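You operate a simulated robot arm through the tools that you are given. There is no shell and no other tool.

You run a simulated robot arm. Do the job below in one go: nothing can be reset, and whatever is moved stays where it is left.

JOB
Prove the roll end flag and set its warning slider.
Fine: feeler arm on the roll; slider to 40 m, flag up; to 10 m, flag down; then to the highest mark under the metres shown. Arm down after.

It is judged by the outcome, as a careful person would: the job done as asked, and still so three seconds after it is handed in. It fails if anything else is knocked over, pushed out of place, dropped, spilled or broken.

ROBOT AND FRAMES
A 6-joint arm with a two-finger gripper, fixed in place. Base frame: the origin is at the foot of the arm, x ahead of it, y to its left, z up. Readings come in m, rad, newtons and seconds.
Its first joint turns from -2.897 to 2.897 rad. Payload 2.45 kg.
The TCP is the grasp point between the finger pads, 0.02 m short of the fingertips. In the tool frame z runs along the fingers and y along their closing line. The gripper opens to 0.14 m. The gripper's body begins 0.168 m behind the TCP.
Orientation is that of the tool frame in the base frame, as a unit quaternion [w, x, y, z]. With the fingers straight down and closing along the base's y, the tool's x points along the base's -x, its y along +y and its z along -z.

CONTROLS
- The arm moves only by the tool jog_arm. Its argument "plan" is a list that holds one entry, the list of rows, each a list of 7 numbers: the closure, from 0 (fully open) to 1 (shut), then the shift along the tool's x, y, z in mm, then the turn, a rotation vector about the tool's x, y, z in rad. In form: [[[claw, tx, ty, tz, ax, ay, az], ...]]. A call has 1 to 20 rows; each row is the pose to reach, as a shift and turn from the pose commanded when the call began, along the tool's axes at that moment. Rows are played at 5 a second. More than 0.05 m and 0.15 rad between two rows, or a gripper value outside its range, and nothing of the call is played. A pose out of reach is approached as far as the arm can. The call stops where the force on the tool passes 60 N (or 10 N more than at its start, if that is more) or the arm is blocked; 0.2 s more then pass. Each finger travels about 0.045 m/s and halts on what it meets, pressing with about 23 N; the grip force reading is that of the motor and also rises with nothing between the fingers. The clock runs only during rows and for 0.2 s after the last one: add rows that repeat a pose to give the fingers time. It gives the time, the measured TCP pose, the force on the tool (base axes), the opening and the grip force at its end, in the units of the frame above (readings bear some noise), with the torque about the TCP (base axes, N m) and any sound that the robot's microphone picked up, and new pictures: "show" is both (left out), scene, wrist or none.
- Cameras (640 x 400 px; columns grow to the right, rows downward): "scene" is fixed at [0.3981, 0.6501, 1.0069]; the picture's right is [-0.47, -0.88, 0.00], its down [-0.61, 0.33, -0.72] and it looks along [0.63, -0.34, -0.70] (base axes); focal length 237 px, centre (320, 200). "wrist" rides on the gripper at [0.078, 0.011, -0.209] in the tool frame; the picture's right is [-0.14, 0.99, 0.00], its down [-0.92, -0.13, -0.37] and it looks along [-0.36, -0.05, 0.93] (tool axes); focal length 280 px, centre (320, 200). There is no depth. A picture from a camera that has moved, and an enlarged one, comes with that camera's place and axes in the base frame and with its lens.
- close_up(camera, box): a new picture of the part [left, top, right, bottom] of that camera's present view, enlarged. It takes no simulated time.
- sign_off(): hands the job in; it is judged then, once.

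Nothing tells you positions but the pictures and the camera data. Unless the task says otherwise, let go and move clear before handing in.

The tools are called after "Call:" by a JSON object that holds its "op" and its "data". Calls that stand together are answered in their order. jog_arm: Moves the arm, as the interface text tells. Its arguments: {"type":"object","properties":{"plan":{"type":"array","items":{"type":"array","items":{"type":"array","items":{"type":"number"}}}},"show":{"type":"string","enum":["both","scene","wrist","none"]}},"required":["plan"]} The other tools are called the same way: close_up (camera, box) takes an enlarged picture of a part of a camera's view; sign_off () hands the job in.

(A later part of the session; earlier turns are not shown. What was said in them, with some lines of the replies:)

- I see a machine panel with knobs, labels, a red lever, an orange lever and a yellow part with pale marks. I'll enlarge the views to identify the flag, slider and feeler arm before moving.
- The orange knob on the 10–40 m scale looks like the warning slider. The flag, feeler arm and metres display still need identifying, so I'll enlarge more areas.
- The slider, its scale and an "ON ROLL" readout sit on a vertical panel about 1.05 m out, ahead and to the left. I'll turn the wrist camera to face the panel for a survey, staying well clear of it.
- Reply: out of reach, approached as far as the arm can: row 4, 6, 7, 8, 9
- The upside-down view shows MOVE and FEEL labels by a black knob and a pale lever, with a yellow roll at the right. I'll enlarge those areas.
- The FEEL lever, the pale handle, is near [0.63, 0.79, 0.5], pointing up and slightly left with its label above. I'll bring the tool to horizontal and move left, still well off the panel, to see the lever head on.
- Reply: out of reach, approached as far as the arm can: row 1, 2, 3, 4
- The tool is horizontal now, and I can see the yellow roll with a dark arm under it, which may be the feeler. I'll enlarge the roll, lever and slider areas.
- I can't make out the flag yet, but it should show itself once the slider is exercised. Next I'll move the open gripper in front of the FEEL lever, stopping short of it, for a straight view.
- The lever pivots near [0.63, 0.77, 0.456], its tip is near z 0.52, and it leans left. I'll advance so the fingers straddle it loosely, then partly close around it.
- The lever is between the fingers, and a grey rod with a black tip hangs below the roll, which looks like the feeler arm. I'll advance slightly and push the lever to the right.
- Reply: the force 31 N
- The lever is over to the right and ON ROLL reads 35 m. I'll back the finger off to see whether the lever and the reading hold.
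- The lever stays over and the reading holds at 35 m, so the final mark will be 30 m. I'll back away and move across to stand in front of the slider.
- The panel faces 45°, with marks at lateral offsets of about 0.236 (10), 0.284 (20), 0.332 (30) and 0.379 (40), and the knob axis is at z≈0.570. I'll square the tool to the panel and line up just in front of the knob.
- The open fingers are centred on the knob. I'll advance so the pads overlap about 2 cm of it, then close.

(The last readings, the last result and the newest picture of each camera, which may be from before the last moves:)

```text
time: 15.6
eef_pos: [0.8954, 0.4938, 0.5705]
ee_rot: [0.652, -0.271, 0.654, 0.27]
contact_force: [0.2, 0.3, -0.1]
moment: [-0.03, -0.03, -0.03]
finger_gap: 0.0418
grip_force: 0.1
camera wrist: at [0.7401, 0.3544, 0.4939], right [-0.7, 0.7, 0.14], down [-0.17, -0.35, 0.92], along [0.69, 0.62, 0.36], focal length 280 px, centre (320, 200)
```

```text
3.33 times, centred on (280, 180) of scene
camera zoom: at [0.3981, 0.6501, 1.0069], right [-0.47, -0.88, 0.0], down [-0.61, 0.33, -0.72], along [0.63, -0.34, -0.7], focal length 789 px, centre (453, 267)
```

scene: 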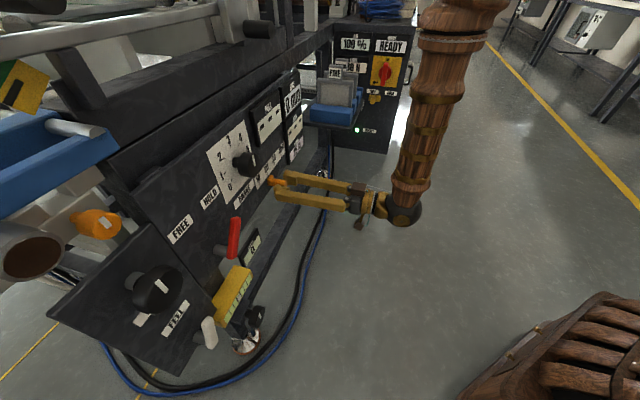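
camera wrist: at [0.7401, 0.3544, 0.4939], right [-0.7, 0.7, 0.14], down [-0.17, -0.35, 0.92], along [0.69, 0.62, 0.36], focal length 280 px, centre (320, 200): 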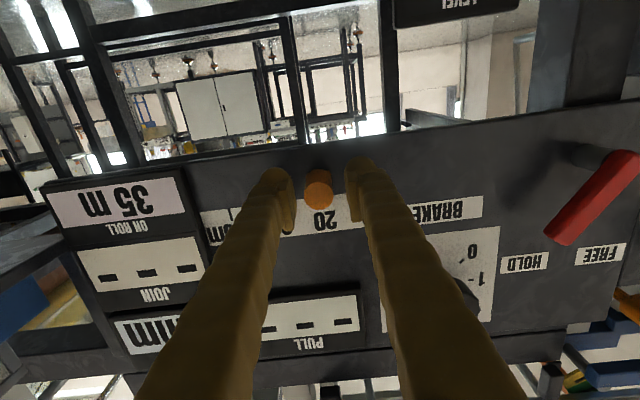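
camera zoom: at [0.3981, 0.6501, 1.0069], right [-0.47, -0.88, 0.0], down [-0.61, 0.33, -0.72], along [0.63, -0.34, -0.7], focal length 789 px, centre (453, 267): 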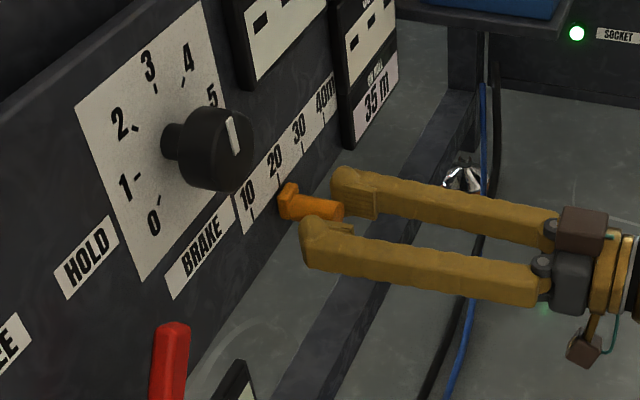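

The knob sits neatly between the pads. I'll grip it and slide it right toward the 40 m mark.

Call:
{"op": "jog_arm", "data": {"plan": [[[1, 0, 0, 0, 0, 0, 0], [1, 0, 0, 0, 0, 0, 0], [1, 0, 0, 0, 0, 0, 0], [1, 0, -10, 0, 0, 0, 0], [1, 0, -20, 0, 0, 0, 0], [1, 0, -30, 0, 0, 0, 0], [1, 0, -40, 0, 0, 0, 0], [1, 0, -50, 0, 0, 0, 0], [1, 0, -60, 0, 0, 0, 0], [1, 0, -70, 0, 0, 0, 0], [1, 0, -80, 0, 0, 0, 0], [1, 0, -90, 0, 0, 0, 0], [1, 0, -95, 0, 0, 0, 0], [1, 0, -95, 0, 0, 0, 0]]]}}

Call:
{"op": "close_up", "data": {"camera": "wrist", "box": [220, 100, 420, 240]}}

Call:
{"op": "close_up", "data": {"camera": "scene", "box": [240, 80, 340, 200]}}

```text
time: 18.6
eef_pos: [0.9624, 0.427, 0.5702]
ee_rot: [0.652, -0.27, 0.655, 0.27]
contact_force: [-27.1, -28.6, 12.4]
moment: [0.12, -0.15, -0.04]
finger_gap: 0.0224
grip_force: 45.5
camera wrist: at [0.8073, 0.2874, 0.494], right [-0.7, 0.7, 0.14], down [-0.17, -0.35, 0.92], along [0.69, 0.62, 0.36], focal length 280 px, centre (320, 200)
```

scene: 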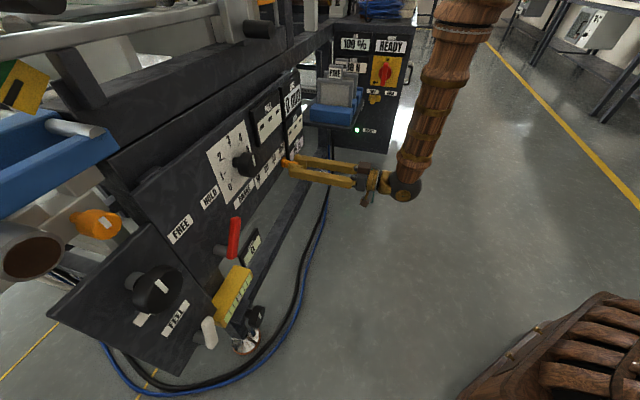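
wrist: 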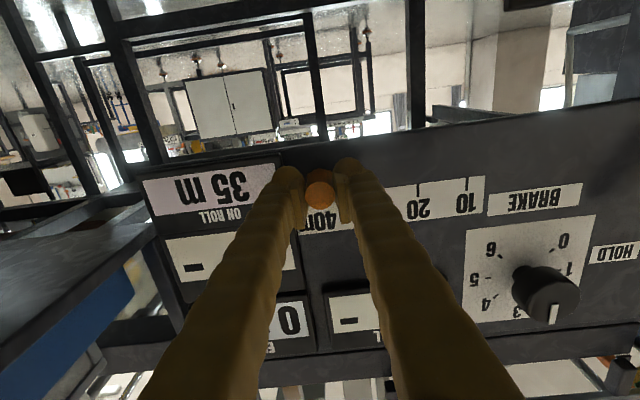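

```text
2.86 times, centred on (320, 170) of wrist
camera zoom: at [0.8073, 0.2874, 0.494], right [-0.7, 0.7, 0.14], down [-0.17, -0.35, 0.92], along [0.69, 0.62, 0.36], focal length 801 px, centre (320, 286)
```

zoom: 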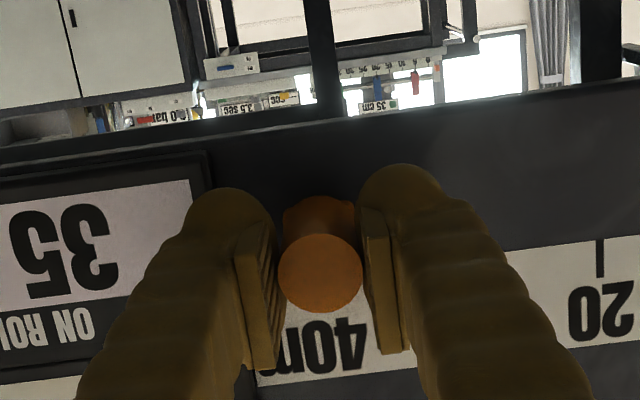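

```text
3.33 times, centred on (290, 140) of scene
camera zoom: at [0.3981, 0.6501, 1.0069], right [-0.47, -0.88, 0.0], down [-0.61, 0.33, -0.72], along [0.63, -0.34, -0.7], focal length 789 px, centre (420, 400)
```

zoom: 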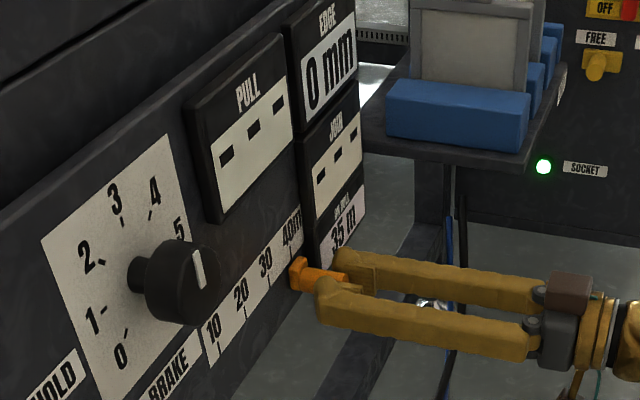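

The knob is at the 40 m mark and ON ROLL still reads 35 m. I'll look for the raised flag and check the mark more closely before moving.

Call:
{"op": "close_up", "data": {"camera": "scene", "box": [0, 0, 320, 130]}}

Call:
{"op": "close_up", "data": {"camera": "scene", "box": [0, 120, 200, 300]}}

Call:
{"op": "close_up", "data": {"camera": "scene", "box": [270, 120, 310, 180]}}

Call:
{"op": "close_up", "data": {"camera": "wrist", "box": [200, 240, 640, 400]}}

Call:
{"op": "close_up", "data": {"camera": "scene", "box": [200, 0, 440, 60]}}

```text
2.00 times, centred on (160, 65) of scene
camera zoom: at [0.3981, 0.6501, 1.0069], right [-0.47, -0.88, 0.0], down [-0.61, 0.33, -0.72], along [0.63, -0.34, -0.7], focal length 473 px, centre (640, 470)
```

zoom: 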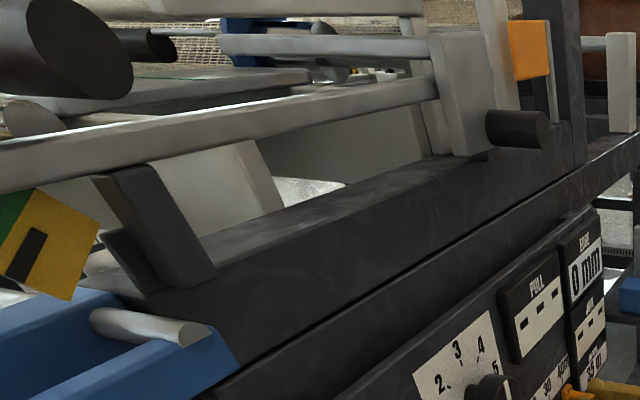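

```text
2.22 times, centred on (100, 210) of scene
camera zoom: at [0.3981, 0.6501, 1.0069], right [-0.47, -0.88, 0.0], down [-0.61, 0.33, -0.72], along [0.63, -0.34, -0.7], focal length 526 px, centre (809, 178)
```

zoom: 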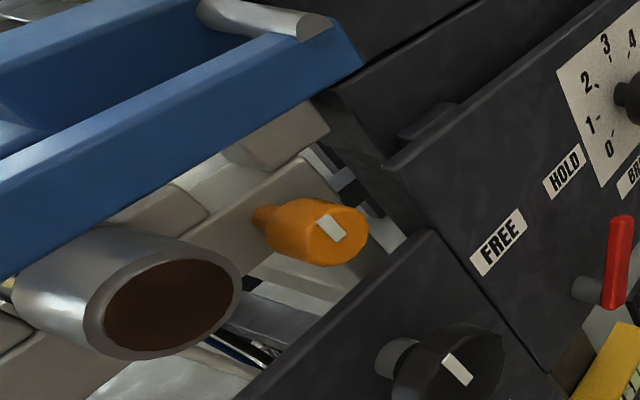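

```text
6.67 times, centred on (290, 150) of scene
camera zoom: at [0.3981, 0.6501, 1.0069], right [-0.47, -0.88, 0.0], down [-0.61, 0.33, -0.72], along [0.63, -0.34, -0.7], focal length 1578 px, centre (520, 533)
```

zoom: 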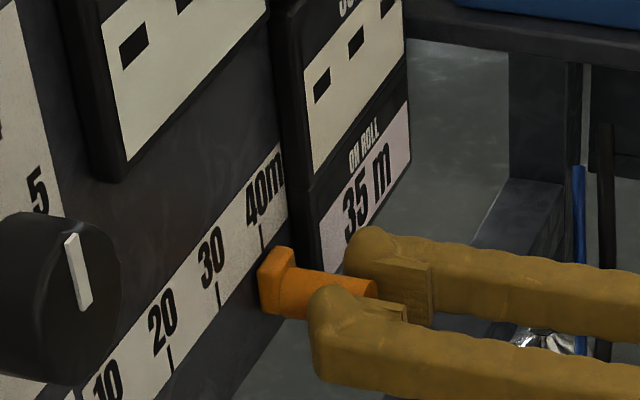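

```text
1.45 times, centred on (420, 320) of wrist
camera zoom: at [0.8073, 0.2874, 0.494], right [-0.7, 0.7, 0.14], down [-0.17, -0.35, 0.92], along [0.69, 0.62, 0.36], focal length 408 px, centre (174, 26)
```

zoom: 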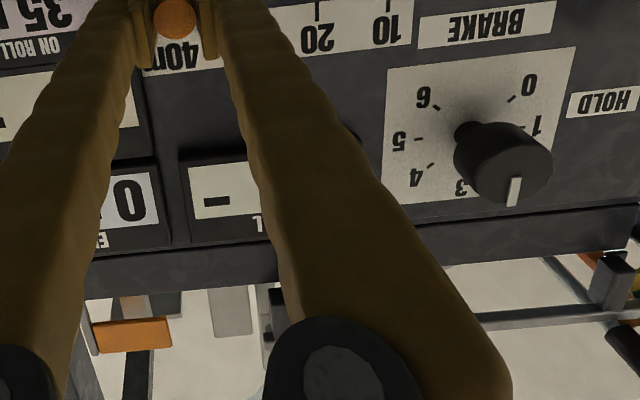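

```text
2.67 times, centred on (320, 30) of scene
camera zoom: at [0.3981, 0.6501, 1.0069], right [-0.47, -0.88, 0.0], down [-0.61, 0.33, -0.72], along [0.63, -0.34, -0.7], focal length 631 px, centre (320, 653)
```

zoom: 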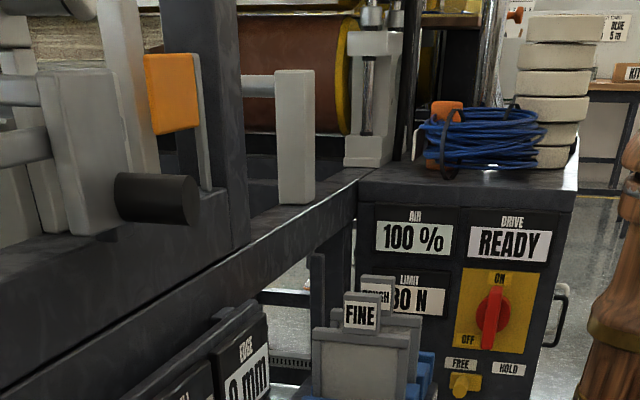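

The orange flag is up on its post in the scene view, at picture position (258, 25), and the slider is at 40 m. I'll ease the grip to relieve the stress, regrip, and check that the flag stays up.

Call:
{"op": "jog_arm", "data": {"plan": [[[0.78, 0, 0, 0, 0, 0, 0], [0.78, 0, 0, 0, 0, 0, 0], [0.78, 0, 0, 0, 0, 0, 0], [0.78, 0, 0, 0, 0, 0, 0]]]}}

Call:
{"op": "close_up", "data": {"camera": "wrist", "box": [220, 100, 420, 240]}}

Call:
{"op": "close_up", "data": {"camera": "scene", "box": [230, 0, 350, 80]}}

```text
time: 19.6
eef_pos: [0.9622, 0.4278, 0.5712]
ee_rot: [0.651, -0.271, 0.656, 0.27]
contact_force: [0.0, 0.6, 0.2]
moment: [-0.01, -0.01, 0.02]
finger_gap: 0.0309
grip_force: 0.1
camera wrist: at [0.8075, 0.288, 0.4938], right [-0.7, 0.7, 0.14], down [-0.17, -0.35, 0.92], along [0.69, 0.62, 0.36], focal length 280 px, centre (320, 200)
```

scene: 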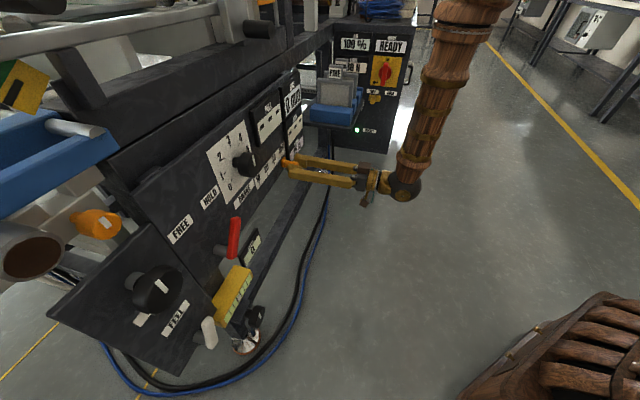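
wrist: 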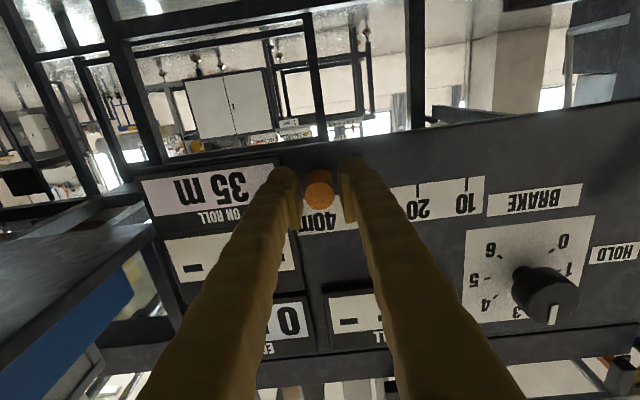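

```text
2.86 times, centred on (320, 170) of wrist
camera zoom: at [0.8075, 0.288, 0.4938], right [-0.7, 0.7, 0.14], down [-0.17, -0.35, 0.92], along [0.69, 0.62, 0.36], focal length 801 px, centre (320, 286)
```

zoom: 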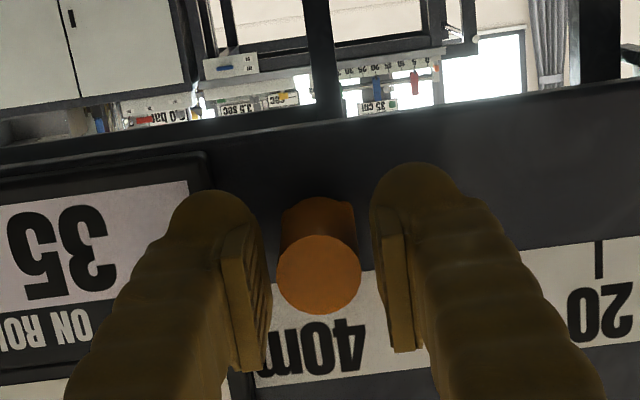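

```text
5.00 times, centred on (290, 40) of scene
camera zoom: at [0.3981, 0.6501, 1.0069], right [-0.47, -0.88, 0.0], down [-0.61, 0.33, -0.72], along [0.63, -0.34, -0.7], focal length 1183 px, centre (470, 1000)
```

zoom: 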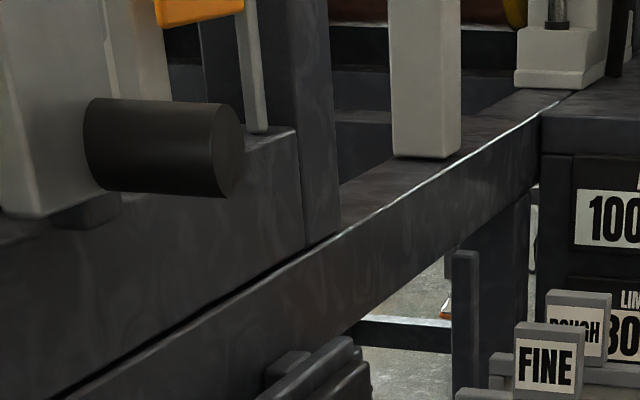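

Released, the knob stays at 40 m with the flag still up, and the force has gone. I'll regrip and slide left three divisions to 10 m.

Call:
{"op": "jog_arm", "data": {"plan": [[[1, 0, 0, 0, 0, 0, 0], [1, 0, 0, 0, 0, 0, 0], [1, 0, 12, 0, 0, 0, 0], [1, 0, 24, 0, 0, 0, 0], [1, 0, 36, 0, 0, 0, 0], [1, 0, 48, 0, 0, 0, 0], [1, 0, 60, 0, 0, 0, 0], [1, 0, 72, 0, 0, 0, 0], [1, 0, 84, 0, 0, 0, 0], [1, 0, 96, 0, 0, 0, 0], [1, 0, 108, 0, 0, 0, 0], [1, 0, 120, 0, 0, 0, 0], [1, 0, 132, 0, 0, 0, 0], [1, 0, 140, 0, 0, 0, 0], [1, 0, 143, 0, 0, 0, 0], [1, 0, 143, 0, 0, 0, 0], [0.75, 0, 143, 0, 0, 0, 0], [0.75, 0, 143, 0, 0, 0, 0], [0.75, 0, 143, 0, 0, 0, 0]]]}}

Call:
{"op": "close_up", "data": {"camera": "wrist", "box": [220, 100, 420, 240]}}

Call:
{"op": "close_up", "data": {"camera": "scene", "box": [200, 0, 440, 60]}}

Call:
{"op": "close_up", "data": {"camera": "scene", "box": [220, 120, 340, 240]}}

```text
time: 23.6
eef_pos: [0.8602, 0.5293, 0.5712]
ee_rot: [0.652, -0.271, 0.654, 0.271]
contact_force: [-0.3, -1.0, 0.5]
moment: [-0.02, -0.02, 0.01]
finger_gap: 0.035
grip_force: 0.0
camera wrist: at [0.7056, 0.3888, 0.4945], right [-0.7, 0.7, 0.14], down [-0.17, -0.35, 0.92], along [0.69, 0.62, 0.36], focal length 280 px, centre (320, 200)
```

scene: 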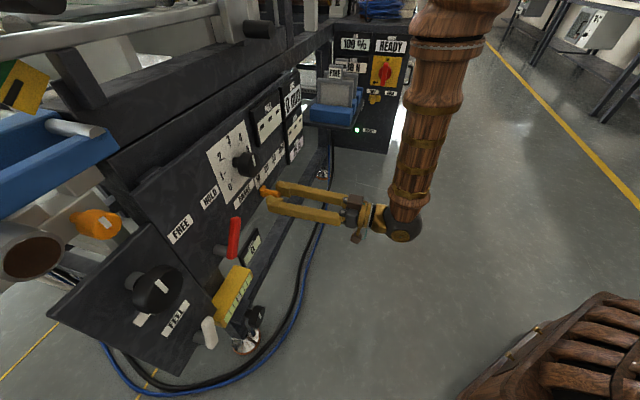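
wrist: 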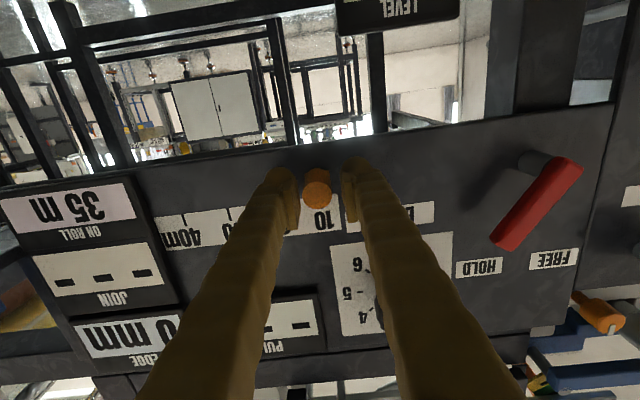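

```text
2.86 times, centred on (320, 170) of wrist
camera zoom: at [0.7056, 0.3888, 0.4945], right [-0.7, 0.7, 0.14], down [-0.17, -0.35, 0.92], along [0.69, 0.62, 0.36], focal length 801 px, centre (320, 286)
```

zoom: 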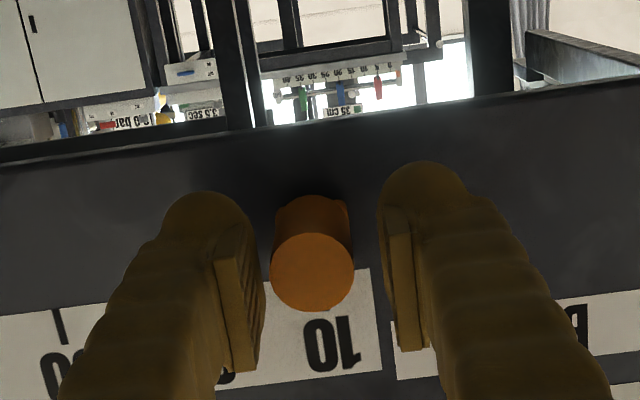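

```text
2.67 times, centred on (320, 30) of scene
camera zoom: at [0.3981, 0.6501, 1.0069], right [-0.47, -0.88, 0.0], down [-0.61, 0.33, -0.72], along [0.63, -0.34, -0.7], focal length 631 px, centre (320, 653)
```

zoom: 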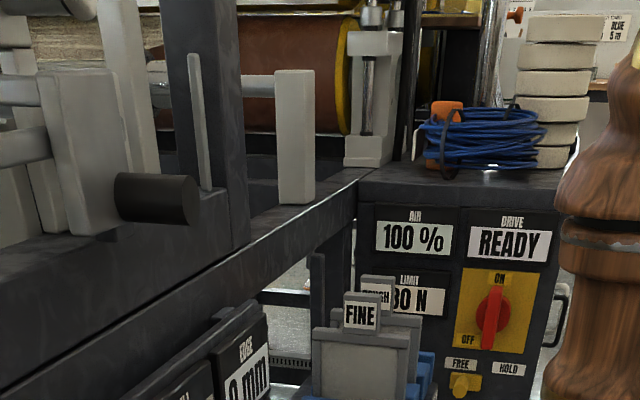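

```text
3.33 times, centred on (280, 180) of scene
camera zoom: at [0.3981, 0.6501, 1.0069], right [-0.47, -0.88, 0.0], down [-0.61, 0.33, -0.72], along [0.63, -0.34, -0.7], focal length 789 px, centre (453, 267)
```

zoom: 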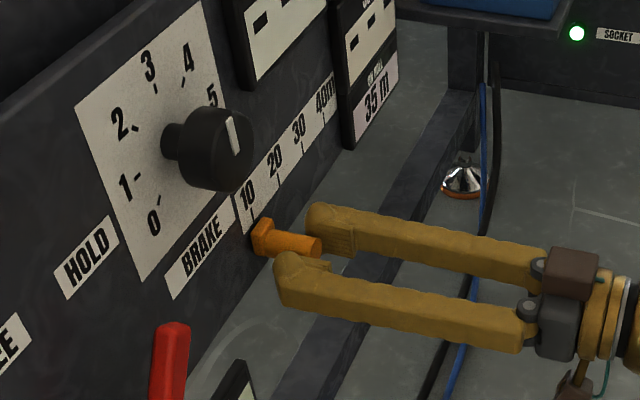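

At 10 m the flag has dropped out of view. I'll regrip and slide right two divisions to 30 m, the highest mark under 35 m, then release and check alignment.

Call:
{"op": "jog_arm", "data": {"plan": [[[1, 0, 0, 0, 0, 0, 0], [1, 0, 0, 0, 0, 0, 0], [1, 0, 0, 0, 0, 0, 0], [1, 0, -11, 0, 0, 0, 0], [1, 0, -22, 0, 0, 0, 0], [1, 0, -33, 0, 0, 0, 0], [1, 0, -44, 0, 0, 0, 0], [1, 0, -55, 0, 0, 0, 0], [1, 0, -66, 0, 0, 0, 0], [1, 0, -77, 0, 0, 0, 0], [1, 0, -88, 0, 0, 0, 0], [1, 0, -95, 0, 0, 0, 0], [1, 0, -98, 0, 0, 0, 0], [1, 0, -98, 0, 0, 0, 0], [0.75, 0, -98, 0, 0, 0, 0], [0.75, 0, -98, 0, 0, 0, 0], [0.75, 0, -98, 0, 0, 0, 0]]]}}

Call:
{"op": "close_up", "data": {"camera": "wrist", "box": [220, 100, 420, 240]}}

Call:
{"op": "close_up", "data": {"camera": "scene", "box": [200, 0, 440, 60]}}

Call:
{"op": "close_up", "data": {"camera": "scene", "box": [260, 130, 320, 190]}}

```text
time: 27.2
eef_pos: [0.9309, 0.4594, 0.571]
ee_rot: [0.653, -0.271, 0.654, 0.271]
contact_force: [0.0, -0.5, -0.6]
moment: [0.01, -0.01, 0.0]
finger_gap: 0.035
grip_force: 0.0
camera wrist: at [0.776, 0.32, 0.4942], right [-0.7, 0.7, 0.14], down [-0.17, -0.35, 0.92], along [0.69, 0.62, 0.36], focal length 280 px, centre (320, 200)
```

scene: 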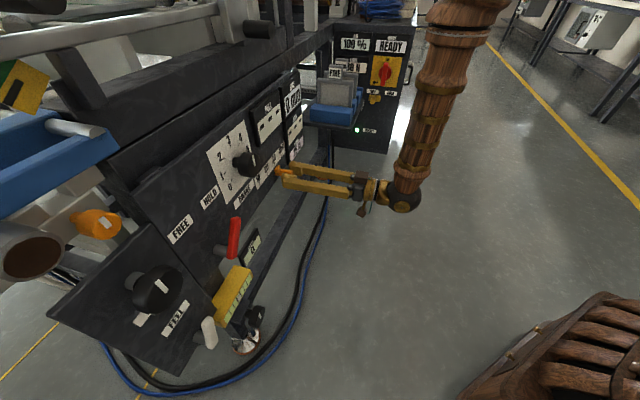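
wrist: 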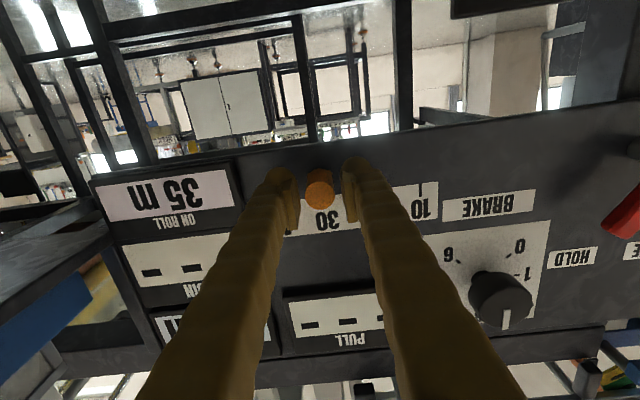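

```text
2.86 times, centred on (320, 170) of wrist
camera zoom: at [0.776, 0.32, 0.4942], right [-0.7, 0.7, 0.14], down [-0.17, -0.35, 0.92], along [0.69, 0.62, 0.36], focal length 801 px, centre (320, 286)
```

zoom: 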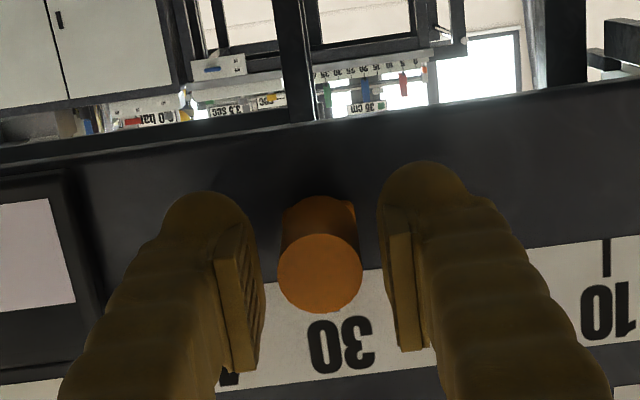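

```text
2.67 times, centred on (320, 30) of scene
camera zoom: at [0.3981, 0.6501, 1.0069], right [-0.47, -0.88, 0.0], down [-0.61, 0.33, -0.72], along [0.63, -0.34, -0.7], focal length 631 px, centre (320, 653)
```

zoom: 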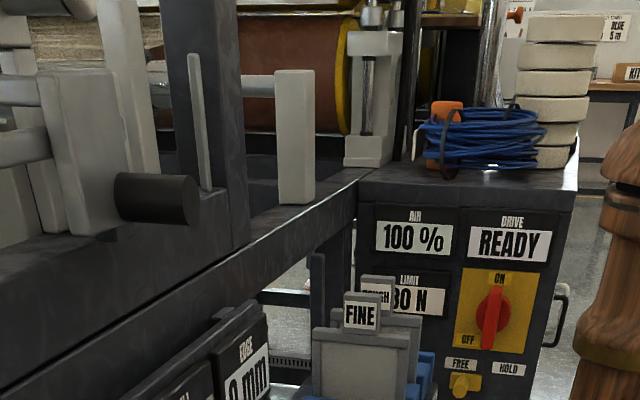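

```text
6.67 times, centred on (290, 160) of scene
camera zoom: at [0.3981, 0.6501, 1.0069], right [-0.47, -0.88, 0.0], down [-0.61, 0.33, -0.72], along [0.63, -0.34, -0.7], focal length 1578 px, centre (520, 467)
```

zoom: 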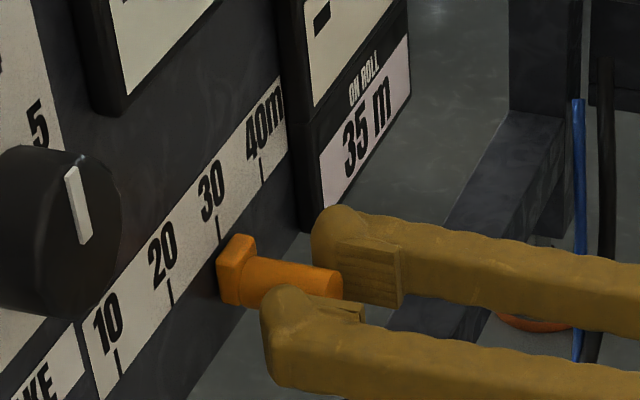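

The slider looks to be at 30 m with the flag down. I'll withdraw straight back and check the alignment with the tick visible.

Call:
{"op": "jog_arm", "data": {"plan": [[[0.7, 0, 0, -25, 0, 0, 0], [0.5, 0, 0, -55, 0, 0, 0], [0.3, 0, 0, -100, 0, 0, 0], [0, 0, 0, -140, 0, 0, 0], [0, 0, 0, -140, 0, 0, 0], [0, 0, 0, -140, 0, 0, 0]]]}}

Call:
{"op": "close_up", "data": {"camera": "wrist", "box": [240, 120, 400, 220]}}

Call:
{"op": "close_up", "data": {"camera": "scene", "box": [260, 130, 320, 190]}}

```text
time: 28.6
eef_pos: [0.83, 0.3599, 0.5693]
ee_rot: [0.653, -0.27, 0.654, 0.27]
contact_force: [-0.4, 0.3, 0.1]
moment: [0.0, 0.02, 0.02]
finger_gap: 0.1401
grip_force: 0.1
camera wrist: at [0.6756, 0.2199, 0.4922], right [-0.7, 0.7, 0.14], down [-0.17, -0.35, 0.92], along [0.69, 0.62, 0.36], focal length 280 px, centre (320, 200)
```

scene: 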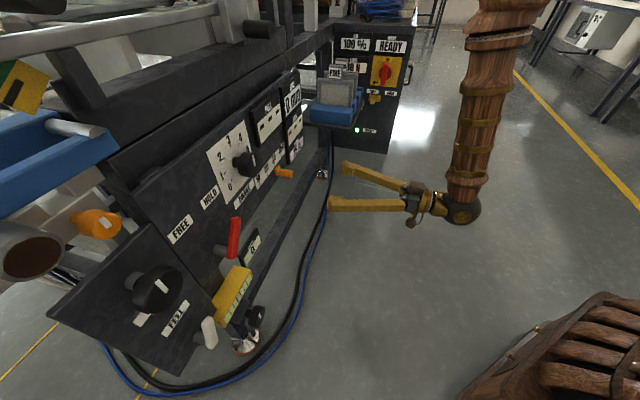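
wrist: 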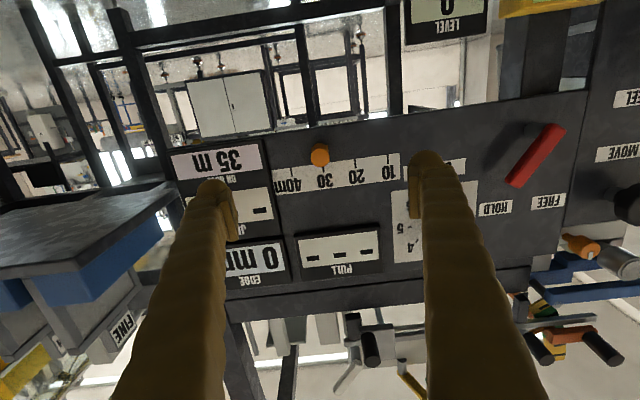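

```text
4.00 times, centred on (320, 170) of wrist
camera zoom: at [0.6756, 0.2199, 0.4922], right [-0.7, 0.7, 0.14], down [-0.17, -0.35, 0.92], along [0.69, 0.62, 0.36], focal length 1122 px, centre (320, 320)
```

zoom: 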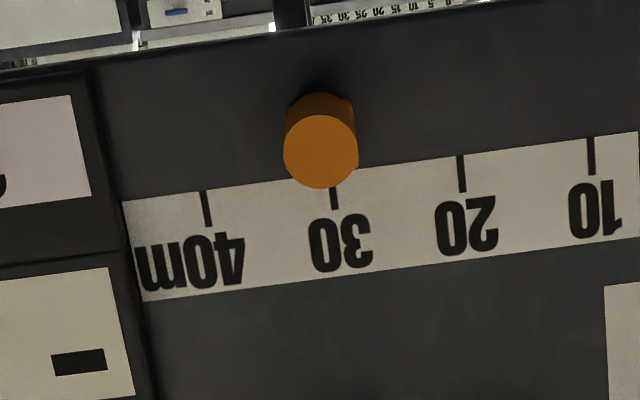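

```text
6.67 times, centred on (290, 160) of scene
camera zoom: at [0.3981, 0.6501, 1.0069], right [-0.47, -0.88, 0.0], down [-0.61, 0.33, -0.72], along [0.63, -0.34, -0.7], focal length 1578 px, centre (520, 467)
```

zoom: 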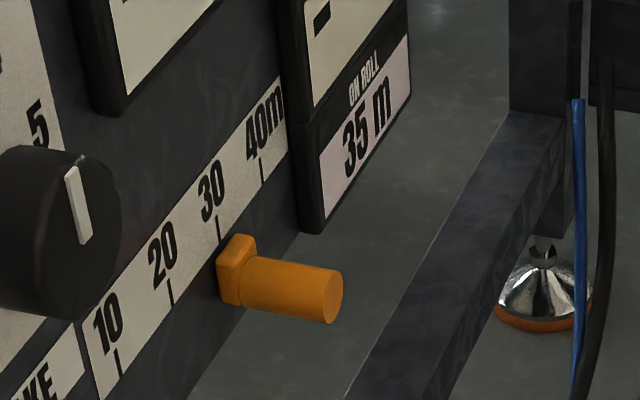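

The knob is squarely on the 30 m tick and the flag is down. Now I'll go back across to the FEEL lever to lower the feeler arm.

Call:
{"op": "jog_arm", "data": {"plan": [[[0, 0, 20, 0, 0, 0, 0], [0, 6, 64, 2, 0, 0, 0], [0, 13, 108, 4, 0, 0, 0], [0, 20, 152, 6, 0, 0, 0], [0, 27, 196, 8, 0, 0, 0], [0, 34, 240, 8, 0, 0, 0], [0, 41, 284, 8, 0, 0, 0], [0, 48, 328, 8, 0, 0, 0], [0, 56, 372, 8, 0, 0, 0], [0.3, 64, 412, 8, 0, 0, 0], [0.6, 64, 412, 40, 0, 0, 0], [0.6, 64, 412, 80, 0, 0, 0], [0.6, 64, 412, 80, 0, 0, 0], [0.6, 64, 412, 80, 0, 0, 0]]]}}

Call:
{"op": "close_up", "data": {"camera": "wrist", "box": [220, 80, 420, 220]}}

```text
time: 31.6
eef_pos: [0.5954, 0.7106, 0.5102]
ee_rot: [0.652, -0.271, 0.655, 0.271]
contact_force: [-0.4, -0.2, -0.5]
moment: [-0.01, -0.02, -0.01]
finger_gap: 0.0558
grip_force: 0.1
camera wrist: at [0.4407, 0.5699, 0.4331], right [-0.7, 0.7, 0.14], down [-0.17, -0.35, 0.92], along [0.69, 0.62, 0.36], focal length 280 px, centre (320, 200)
```

scene: 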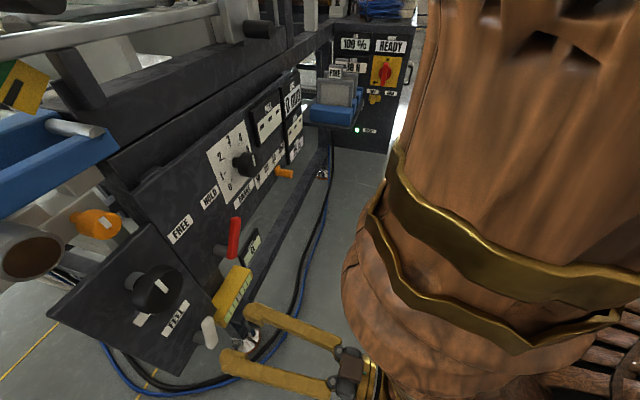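
wrist: 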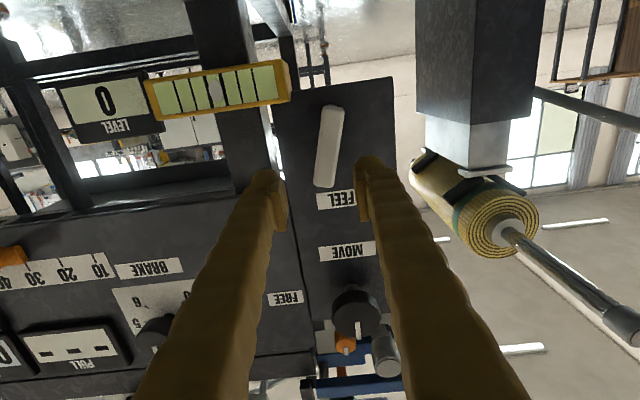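

```text
2.86 times, centred on (320, 150) of wrist
camera zoom: at [0.4407, 0.5699, 0.4331], right [-0.7, 0.7, 0.14], down [-0.17, -0.35, 0.92], along [0.69, 0.62, 0.36], focal length 801 px, centre (320, 343)
```

zoom: 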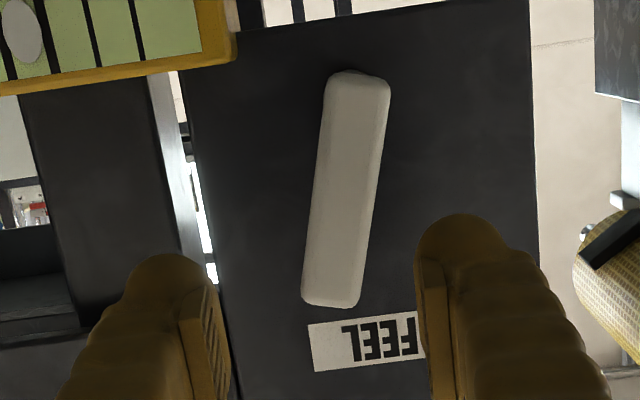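

The lever is centred between the fingers. I'll advance around it and push it left to lower the arm.

Call:
{"op": "jog_arm", "data": {"plan": [[[0.6, 0, 0, 24, 0, 0, 0], [0.6, 0, 0, 48, 0, 0, 0], [0.6, 0, 0, 67, 0, 0, 0], [0.6, 0, 10, 67, 0, 0, 0], [0.6, 0, 20, 67, 0, 0, 0], [0.6, 0, 30, 67, 0, 0, 0], [0.6, 0, 40, 67, 0, 0, 0], [0.6, 0, 50, 67, 0, 0, 0], [0.6, 0, 50, 67, 0, 0, 0]]]}}

Call:
{"op": "close_up", "data": {"camera": "wrist", "box": [220, 80, 420, 220]}}

Call:
{"op": "close_up", "data": {"camera": "scene", "box": [240, 60, 310, 170]}}

```text
time: 33.6
eef_pos: [0.6087, 0.79, 0.5086]
ee_rot: [0.653, -0.27, 0.654, 0.27]
contact_force: [2.1, -2.6, 1.2]
moment: [-0.07, -0.08, 0.04]
finger_gap: 0.0575
grip_force: 1.1
camera wrist: at [0.4538, 0.6505, 0.4302], right [-0.7, 0.7, 0.14], down [-0.17, -0.35, 0.92], along [0.69, 0.62, 0.36], focal length 280 px, centre (320, 200)
```

scene: 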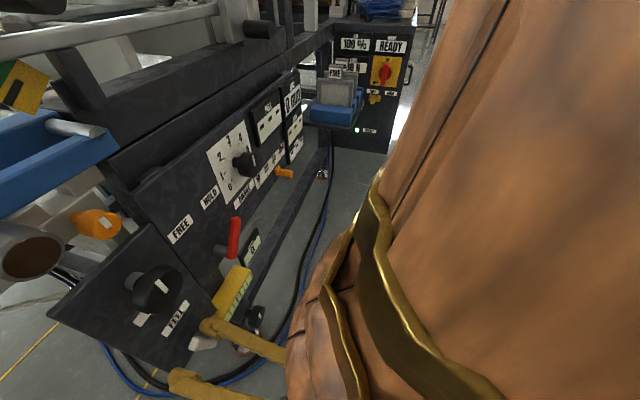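
wrist: 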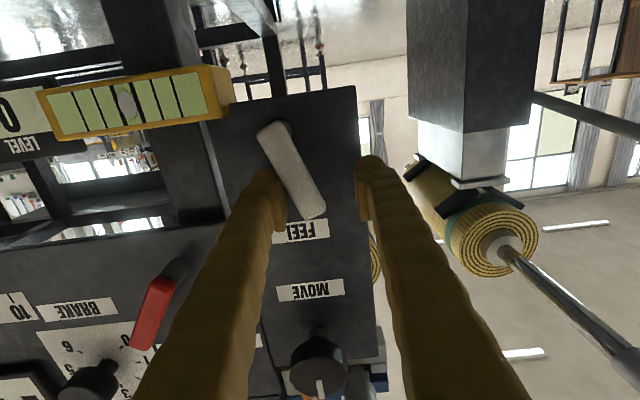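

```text
2.86 times, centred on (320, 150) of wrist
camera zoom: at [0.4538, 0.6505, 0.4302], right [-0.7, 0.7, 0.14], down [-0.17, -0.35, 0.92], along [0.69, 0.62, 0.36], focal length 801 px, centre (320, 343)
```

zoom: 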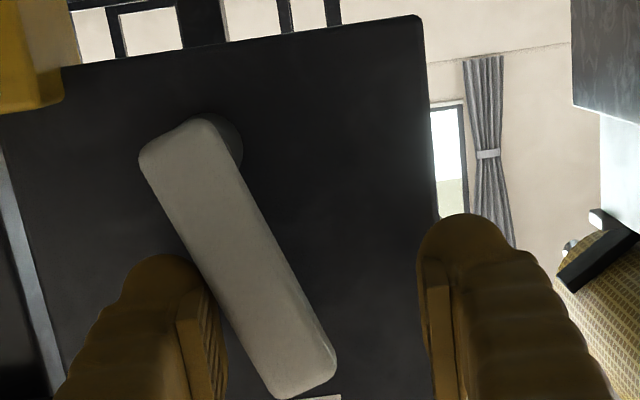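

```text
3.64 times, centred on (275, 115) of scene
camera zoom: at [0.3981, 0.6501, 1.0069], right [-0.47, -0.88, 0.0], down [-0.61, 0.33, -0.72], along [0.63, -0.34, -0.7], focal length 860 px, centre (484, 509)
```

zoom: 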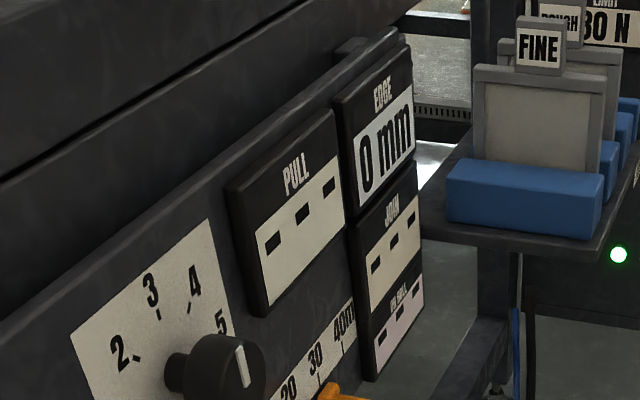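

ON ROLL has gone back to dashes, so the feeler is off the roll. I'll nudge the lever a few millimetres further to seat it fully, then back off and withdraw.

Call:
{"op": "jog_arm", "data": {"plan": [[[0.6, 0, 4, 0, 0, 0, 0], [0.6, 0, 8, 0, 0, 0, 0], [0.6, 0, 8, 0, 0, 0, 0]]], "show": "wrist"}}

Call:
{"op": "close_up", "data": {"camera": "wrist", "box": [220, 80, 420, 220]}}

```text
time: 34.4
eef_pos: [0.6039, 0.7946, 0.5073]
ee_rot: [0.652, -0.271, 0.654, 0.271]
contact_force: [17.4, -12.2, 2.1]
moment: [-0.21, -0.36, 0.2]
finger_gap: 0.0691
grip_force: 9.8
camera wrist: at [0.4486, 0.6559, 0.4303], right [-0.7, 0.7, 0.14], down [-0.17, -0.35, 0.92], along [0.69, 0.62, 0.36], focal length 280 px, centre (320, 200)
```

wrist: 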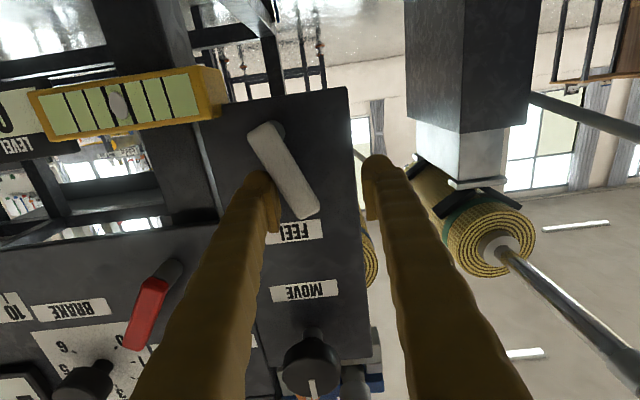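

```text
2.86 times, centred on (320, 150) of wrist
camera zoom: at [0.4486, 0.6559, 0.4303], right [-0.7, 0.7, 0.14], down [-0.17, -0.35, 0.92], along [0.69, 0.62, 0.36], focal length 801 px, centre (320, 343)
```

zoom: 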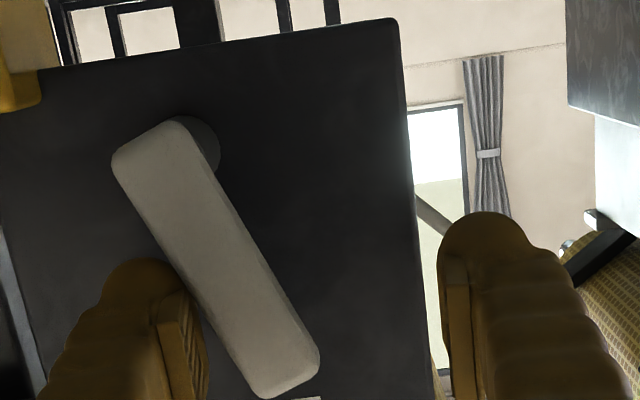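

The lever is against its left stop. I'll back off the finger, withdraw straight out and open the gripper.

Call:
{"op": "jog_arm", "data": {"plan": [[[0.6, 0, -8, 0, 0, 0, 0], [0.6, 0, -17, 0, 0, 0, 0], [0.6, 0, -17, -30, 0, 0, 0], [0.6, 0, -17, -70, 0, 0, 0], [0.6, 0, -17, -110, 0, 0, 0], [0.6, 0, -50, -150, 0, 0, 0], [0.6, 0, -95, -150, 0, 0, 0], [0.6, 0, -140, -150, 0, 0, 0], [0.6, 0, -185, -150, 0, 0, 0], [0.6, 0, -230, -150, 0, 0, 0], [0.6, 0, -275, -150, 0, 0, 0], [0.6, 0, -300, -150, 0, 0, 0], [0.6, 0, -300, -150, 0, 0, 0]]]}}

Call:
{"op": "close_up", "data": {"camera": "scene", "box": [220, 60, 340, 200]}}

Call:
{"op": "close_up", "data": {"camera": "scene", "box": [60, 200, 300, 380]}}

Call:
{"op": "close_up", "data": {"camera": "scene", "box": [200, 0, 440, 60]}}

Call:
{"op": "close_up", "data": {"camera": "wrist", "box": [200, 60, 640, 300]}}

```text
refused: row 6 steps farther than a row can; nothing moved
```

```text
2.86 times, centred on (280, 130) of scene
camera zoom: at [0.3981, 0.6501, 1.0069], right [-0.47, -0.88, 0.0], down [-0.61, 0.33, -0.72], along [0.63, -0.34, -0.7], focal length 676 px, centre (434, 400)
```

zoom: 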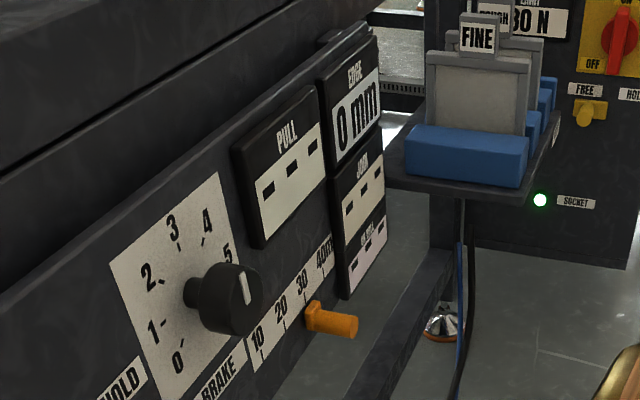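

```text
2.22 times, centred on (180, 290) of scene
camera zoom: at [0.3981, 0.6501, 1.0069], right [-0.47, -0.88, 0.0], down [-0.61, 0.33, -0.72], along [0.63, -0.34, -0.7], focal length 526 px, centre (631, 0)
```

zoom: 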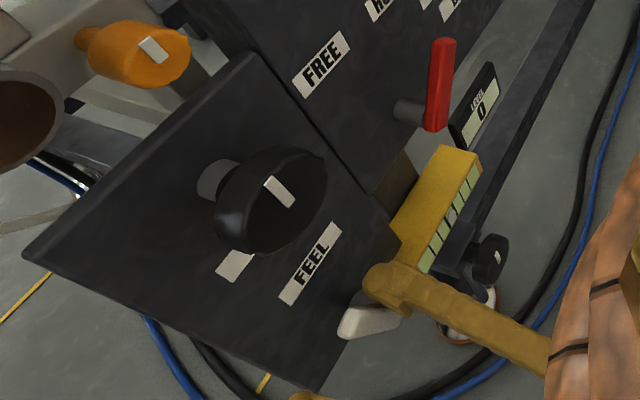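

```text
2.67 times, centred on (320, 30) of scene
camera zoom: at [0.3981, 0.6501, 1.0069], right [-0.47, -0.88, 0.0], down [-0.61, 0.33, -0.72], along [0.63, -0.34, -0.7], focal length 631 px, centre (320, 653)
```

zoom: 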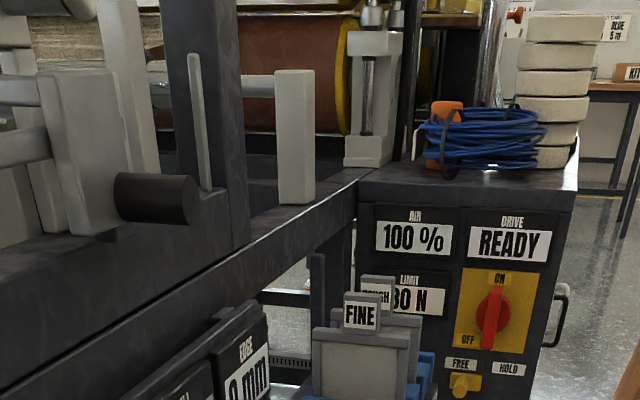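

```text
1.45 times, centred on (420, 180) of wrist
camera zoom: at [0.4486, 0.6559, 0.4303], right [-0.7, 0.7, 0.14], down [-0.17, -0.35, 0.92], along [0.69, 0.62, 0.36], focal length 408 px, centre (174, 229)
```

zoom: 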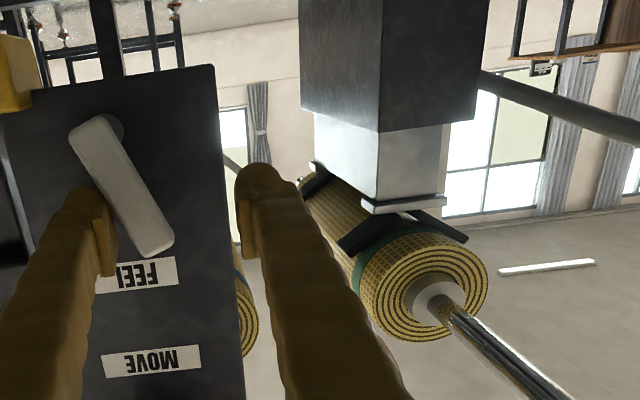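

That call was refused for too large a step, so the gripper is still at the lever. I'll send the withdrawal again with smaller steps.

Call:
{"op": "jog_arm", "data": {"plan": [[[0.6, 0, -8, 0, 0, 0, 0], [0.6, 0, -17, 0, 0, 0, 0], [0.6, 0, -17, -30, 0, 0, 0], [0.6, 0, -17, -70, 0, 0, 0], [0.6, 0, -17, -110, 0, 0, 0], [0.6, 0, -45, -140, 0, 0, 0], [0.6, 0, -85, -150, 0, 0, 0], [0.6, 0, -130, -150, 0, 0, 0], [0.6, 0, -175, -150, 0, 0, 0], [0.6, 0, -220, -150, 0, 0, 0], [0.6, 0, -260, -150, 0, 0, 0], [0.6, 0, -300, -150, 0, 0, 0], [0.6, 0, -300, -150, 0, 0, 0]]]}}

Call:
{"op": "close_up", "data": {"camera": "scene", "box": [220, 60, 340, 200]}}

Call:
{"op": "close_up", "data": {"camera": "scene", "box": [60, 200, 300, 380]}}

Call:
{"op": "close_up", "data": {"camera": "scene", "box": [200, 0, 440, 60]}}

Call:
{"op": "close_up", "data": {"camera": "wrist", "box": [360, 0, 640, 200]}}

```text
time: 37.2
eef_pos: [0.7085, 0.4783, 0.5086]
ee_rot: [0.653, -0.271, 0.654, 0.271]
contact_force: [0.5, 0.0, 0.3]
moment: [0.02, -0.01, 0.02]
finger_gap: 0.0561
grip_force: 0.1
camera wrist: at [0.553, 0.3387, 0.4313], right [-0.7, 0.7, 0.14], down [-0.17, -0.35, 0.92], along [0.69, 0.62, 0.36], focal length 280 px, centre (320, 200)
```

scene: 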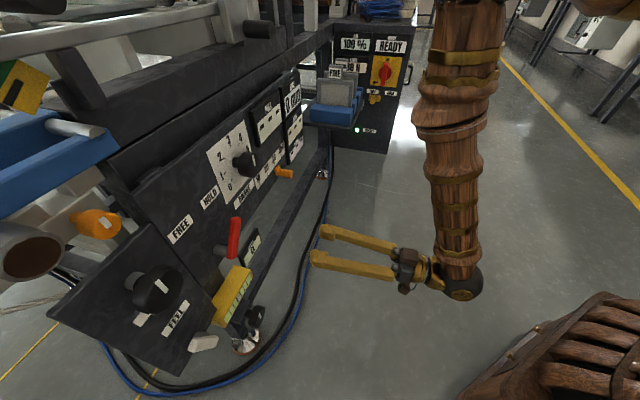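
wrist: 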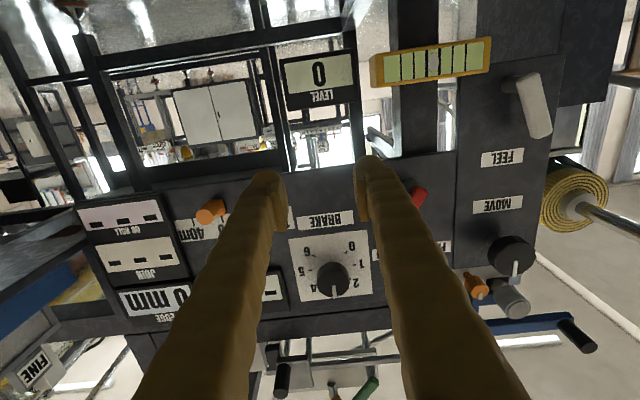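

```text
2.86 times, centred on (280, 130) of scene
camera zoom: at [0.3981, 0.6501, 1.0069], right [-0.47, -0.88, 0.0], down [-0.61, 0.33, -0.72], along [0.63, -0.34, -0.7], focal length 676 px, centre (434, 400)
```

zoom: 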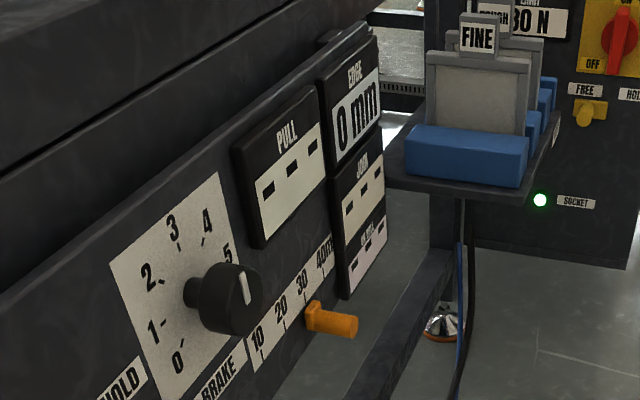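

```text
2.22 times, centred on (180, 290) of scene
camera zoom: at [0.3981, 0.6501, 1.0069], right [-0.47, -0.88, 0.0], down [-0.61, 0.33, -0.72], along [0.63, -0.34, -0.7], focal length 526 px, centre (631, 0)
```

zoom: 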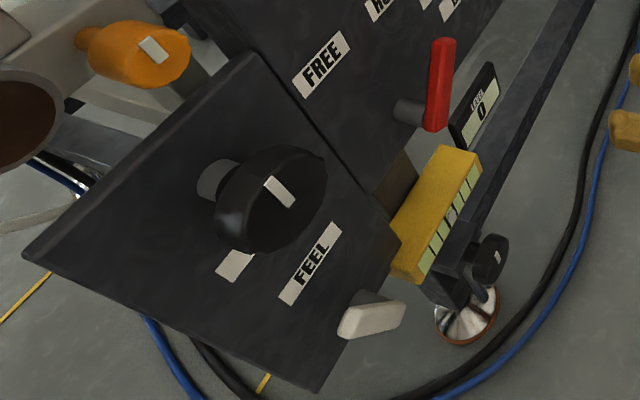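

```text
2.67 times, centred on (320, 30) of scene
camera zoom: at [0.3981, 0.6501, 1.0069], right [-0.47, -0.88, 0.0], down [-0.61, 0.33, -0.72], along [0.63, -0.34, -0.7], focal length 631 px, centre (320, 653)
```

zoom: 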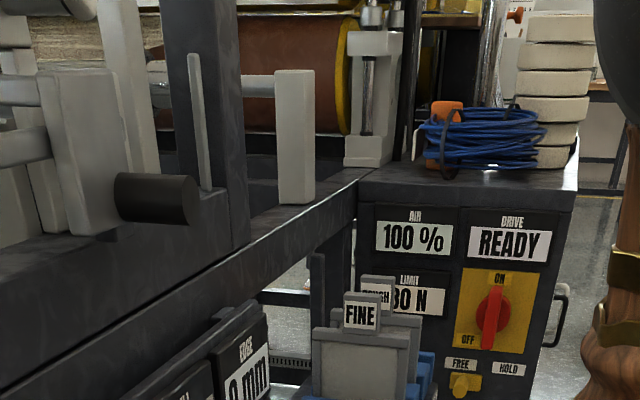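

```text
2.00 times, centred on (500, 100) of wrist
camera zoom: at [0.553, 0.3387, 0.4313], right [-0.7, 0.7, 0.14], down [-0.17, -0.35, 0.92], along [0.69, 0.62, 0.36], focal length 561 px, centre (-40, 400)
```

zoom: 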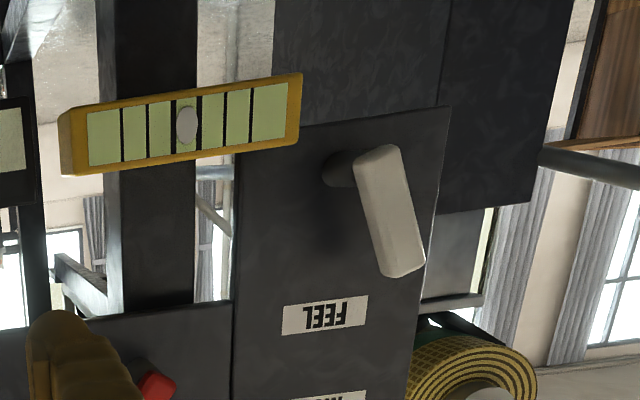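

The slider is on 30 m, the flag is down, the FEEL lever is back at its left stop and ON ROLL shows dashes, so the arm is down. Nothing else in view looks changed and the gripper is clear, so I'm handing in.

Call:
{"op": "sign_off", "data": {}}

```text
The job is handed in.
```

The roll end flag passed its check, and the warning slider is now set at 30 m. I've handed the job in.

- **Feeler arm on the roll:** I moved the FEEL lever to the right, and the ON ROLL display read 35 m.
- **Slider at 40 m:** the orange flag came up and stayed up after I let go of the knob.
- **Slider at 10 m:** the flag went down.
- **Final setting:** 30 m is the highest mark under the 35 m shown. The knob is lined up with that mark to within about 1 mm, and the flag is down.
- **Arm down after:** the FEEL lever is back against its left stop, and the ON ROLL display shows dashes again.

In the last pictures nothing else had moved, and the gripper is clear of the machine.
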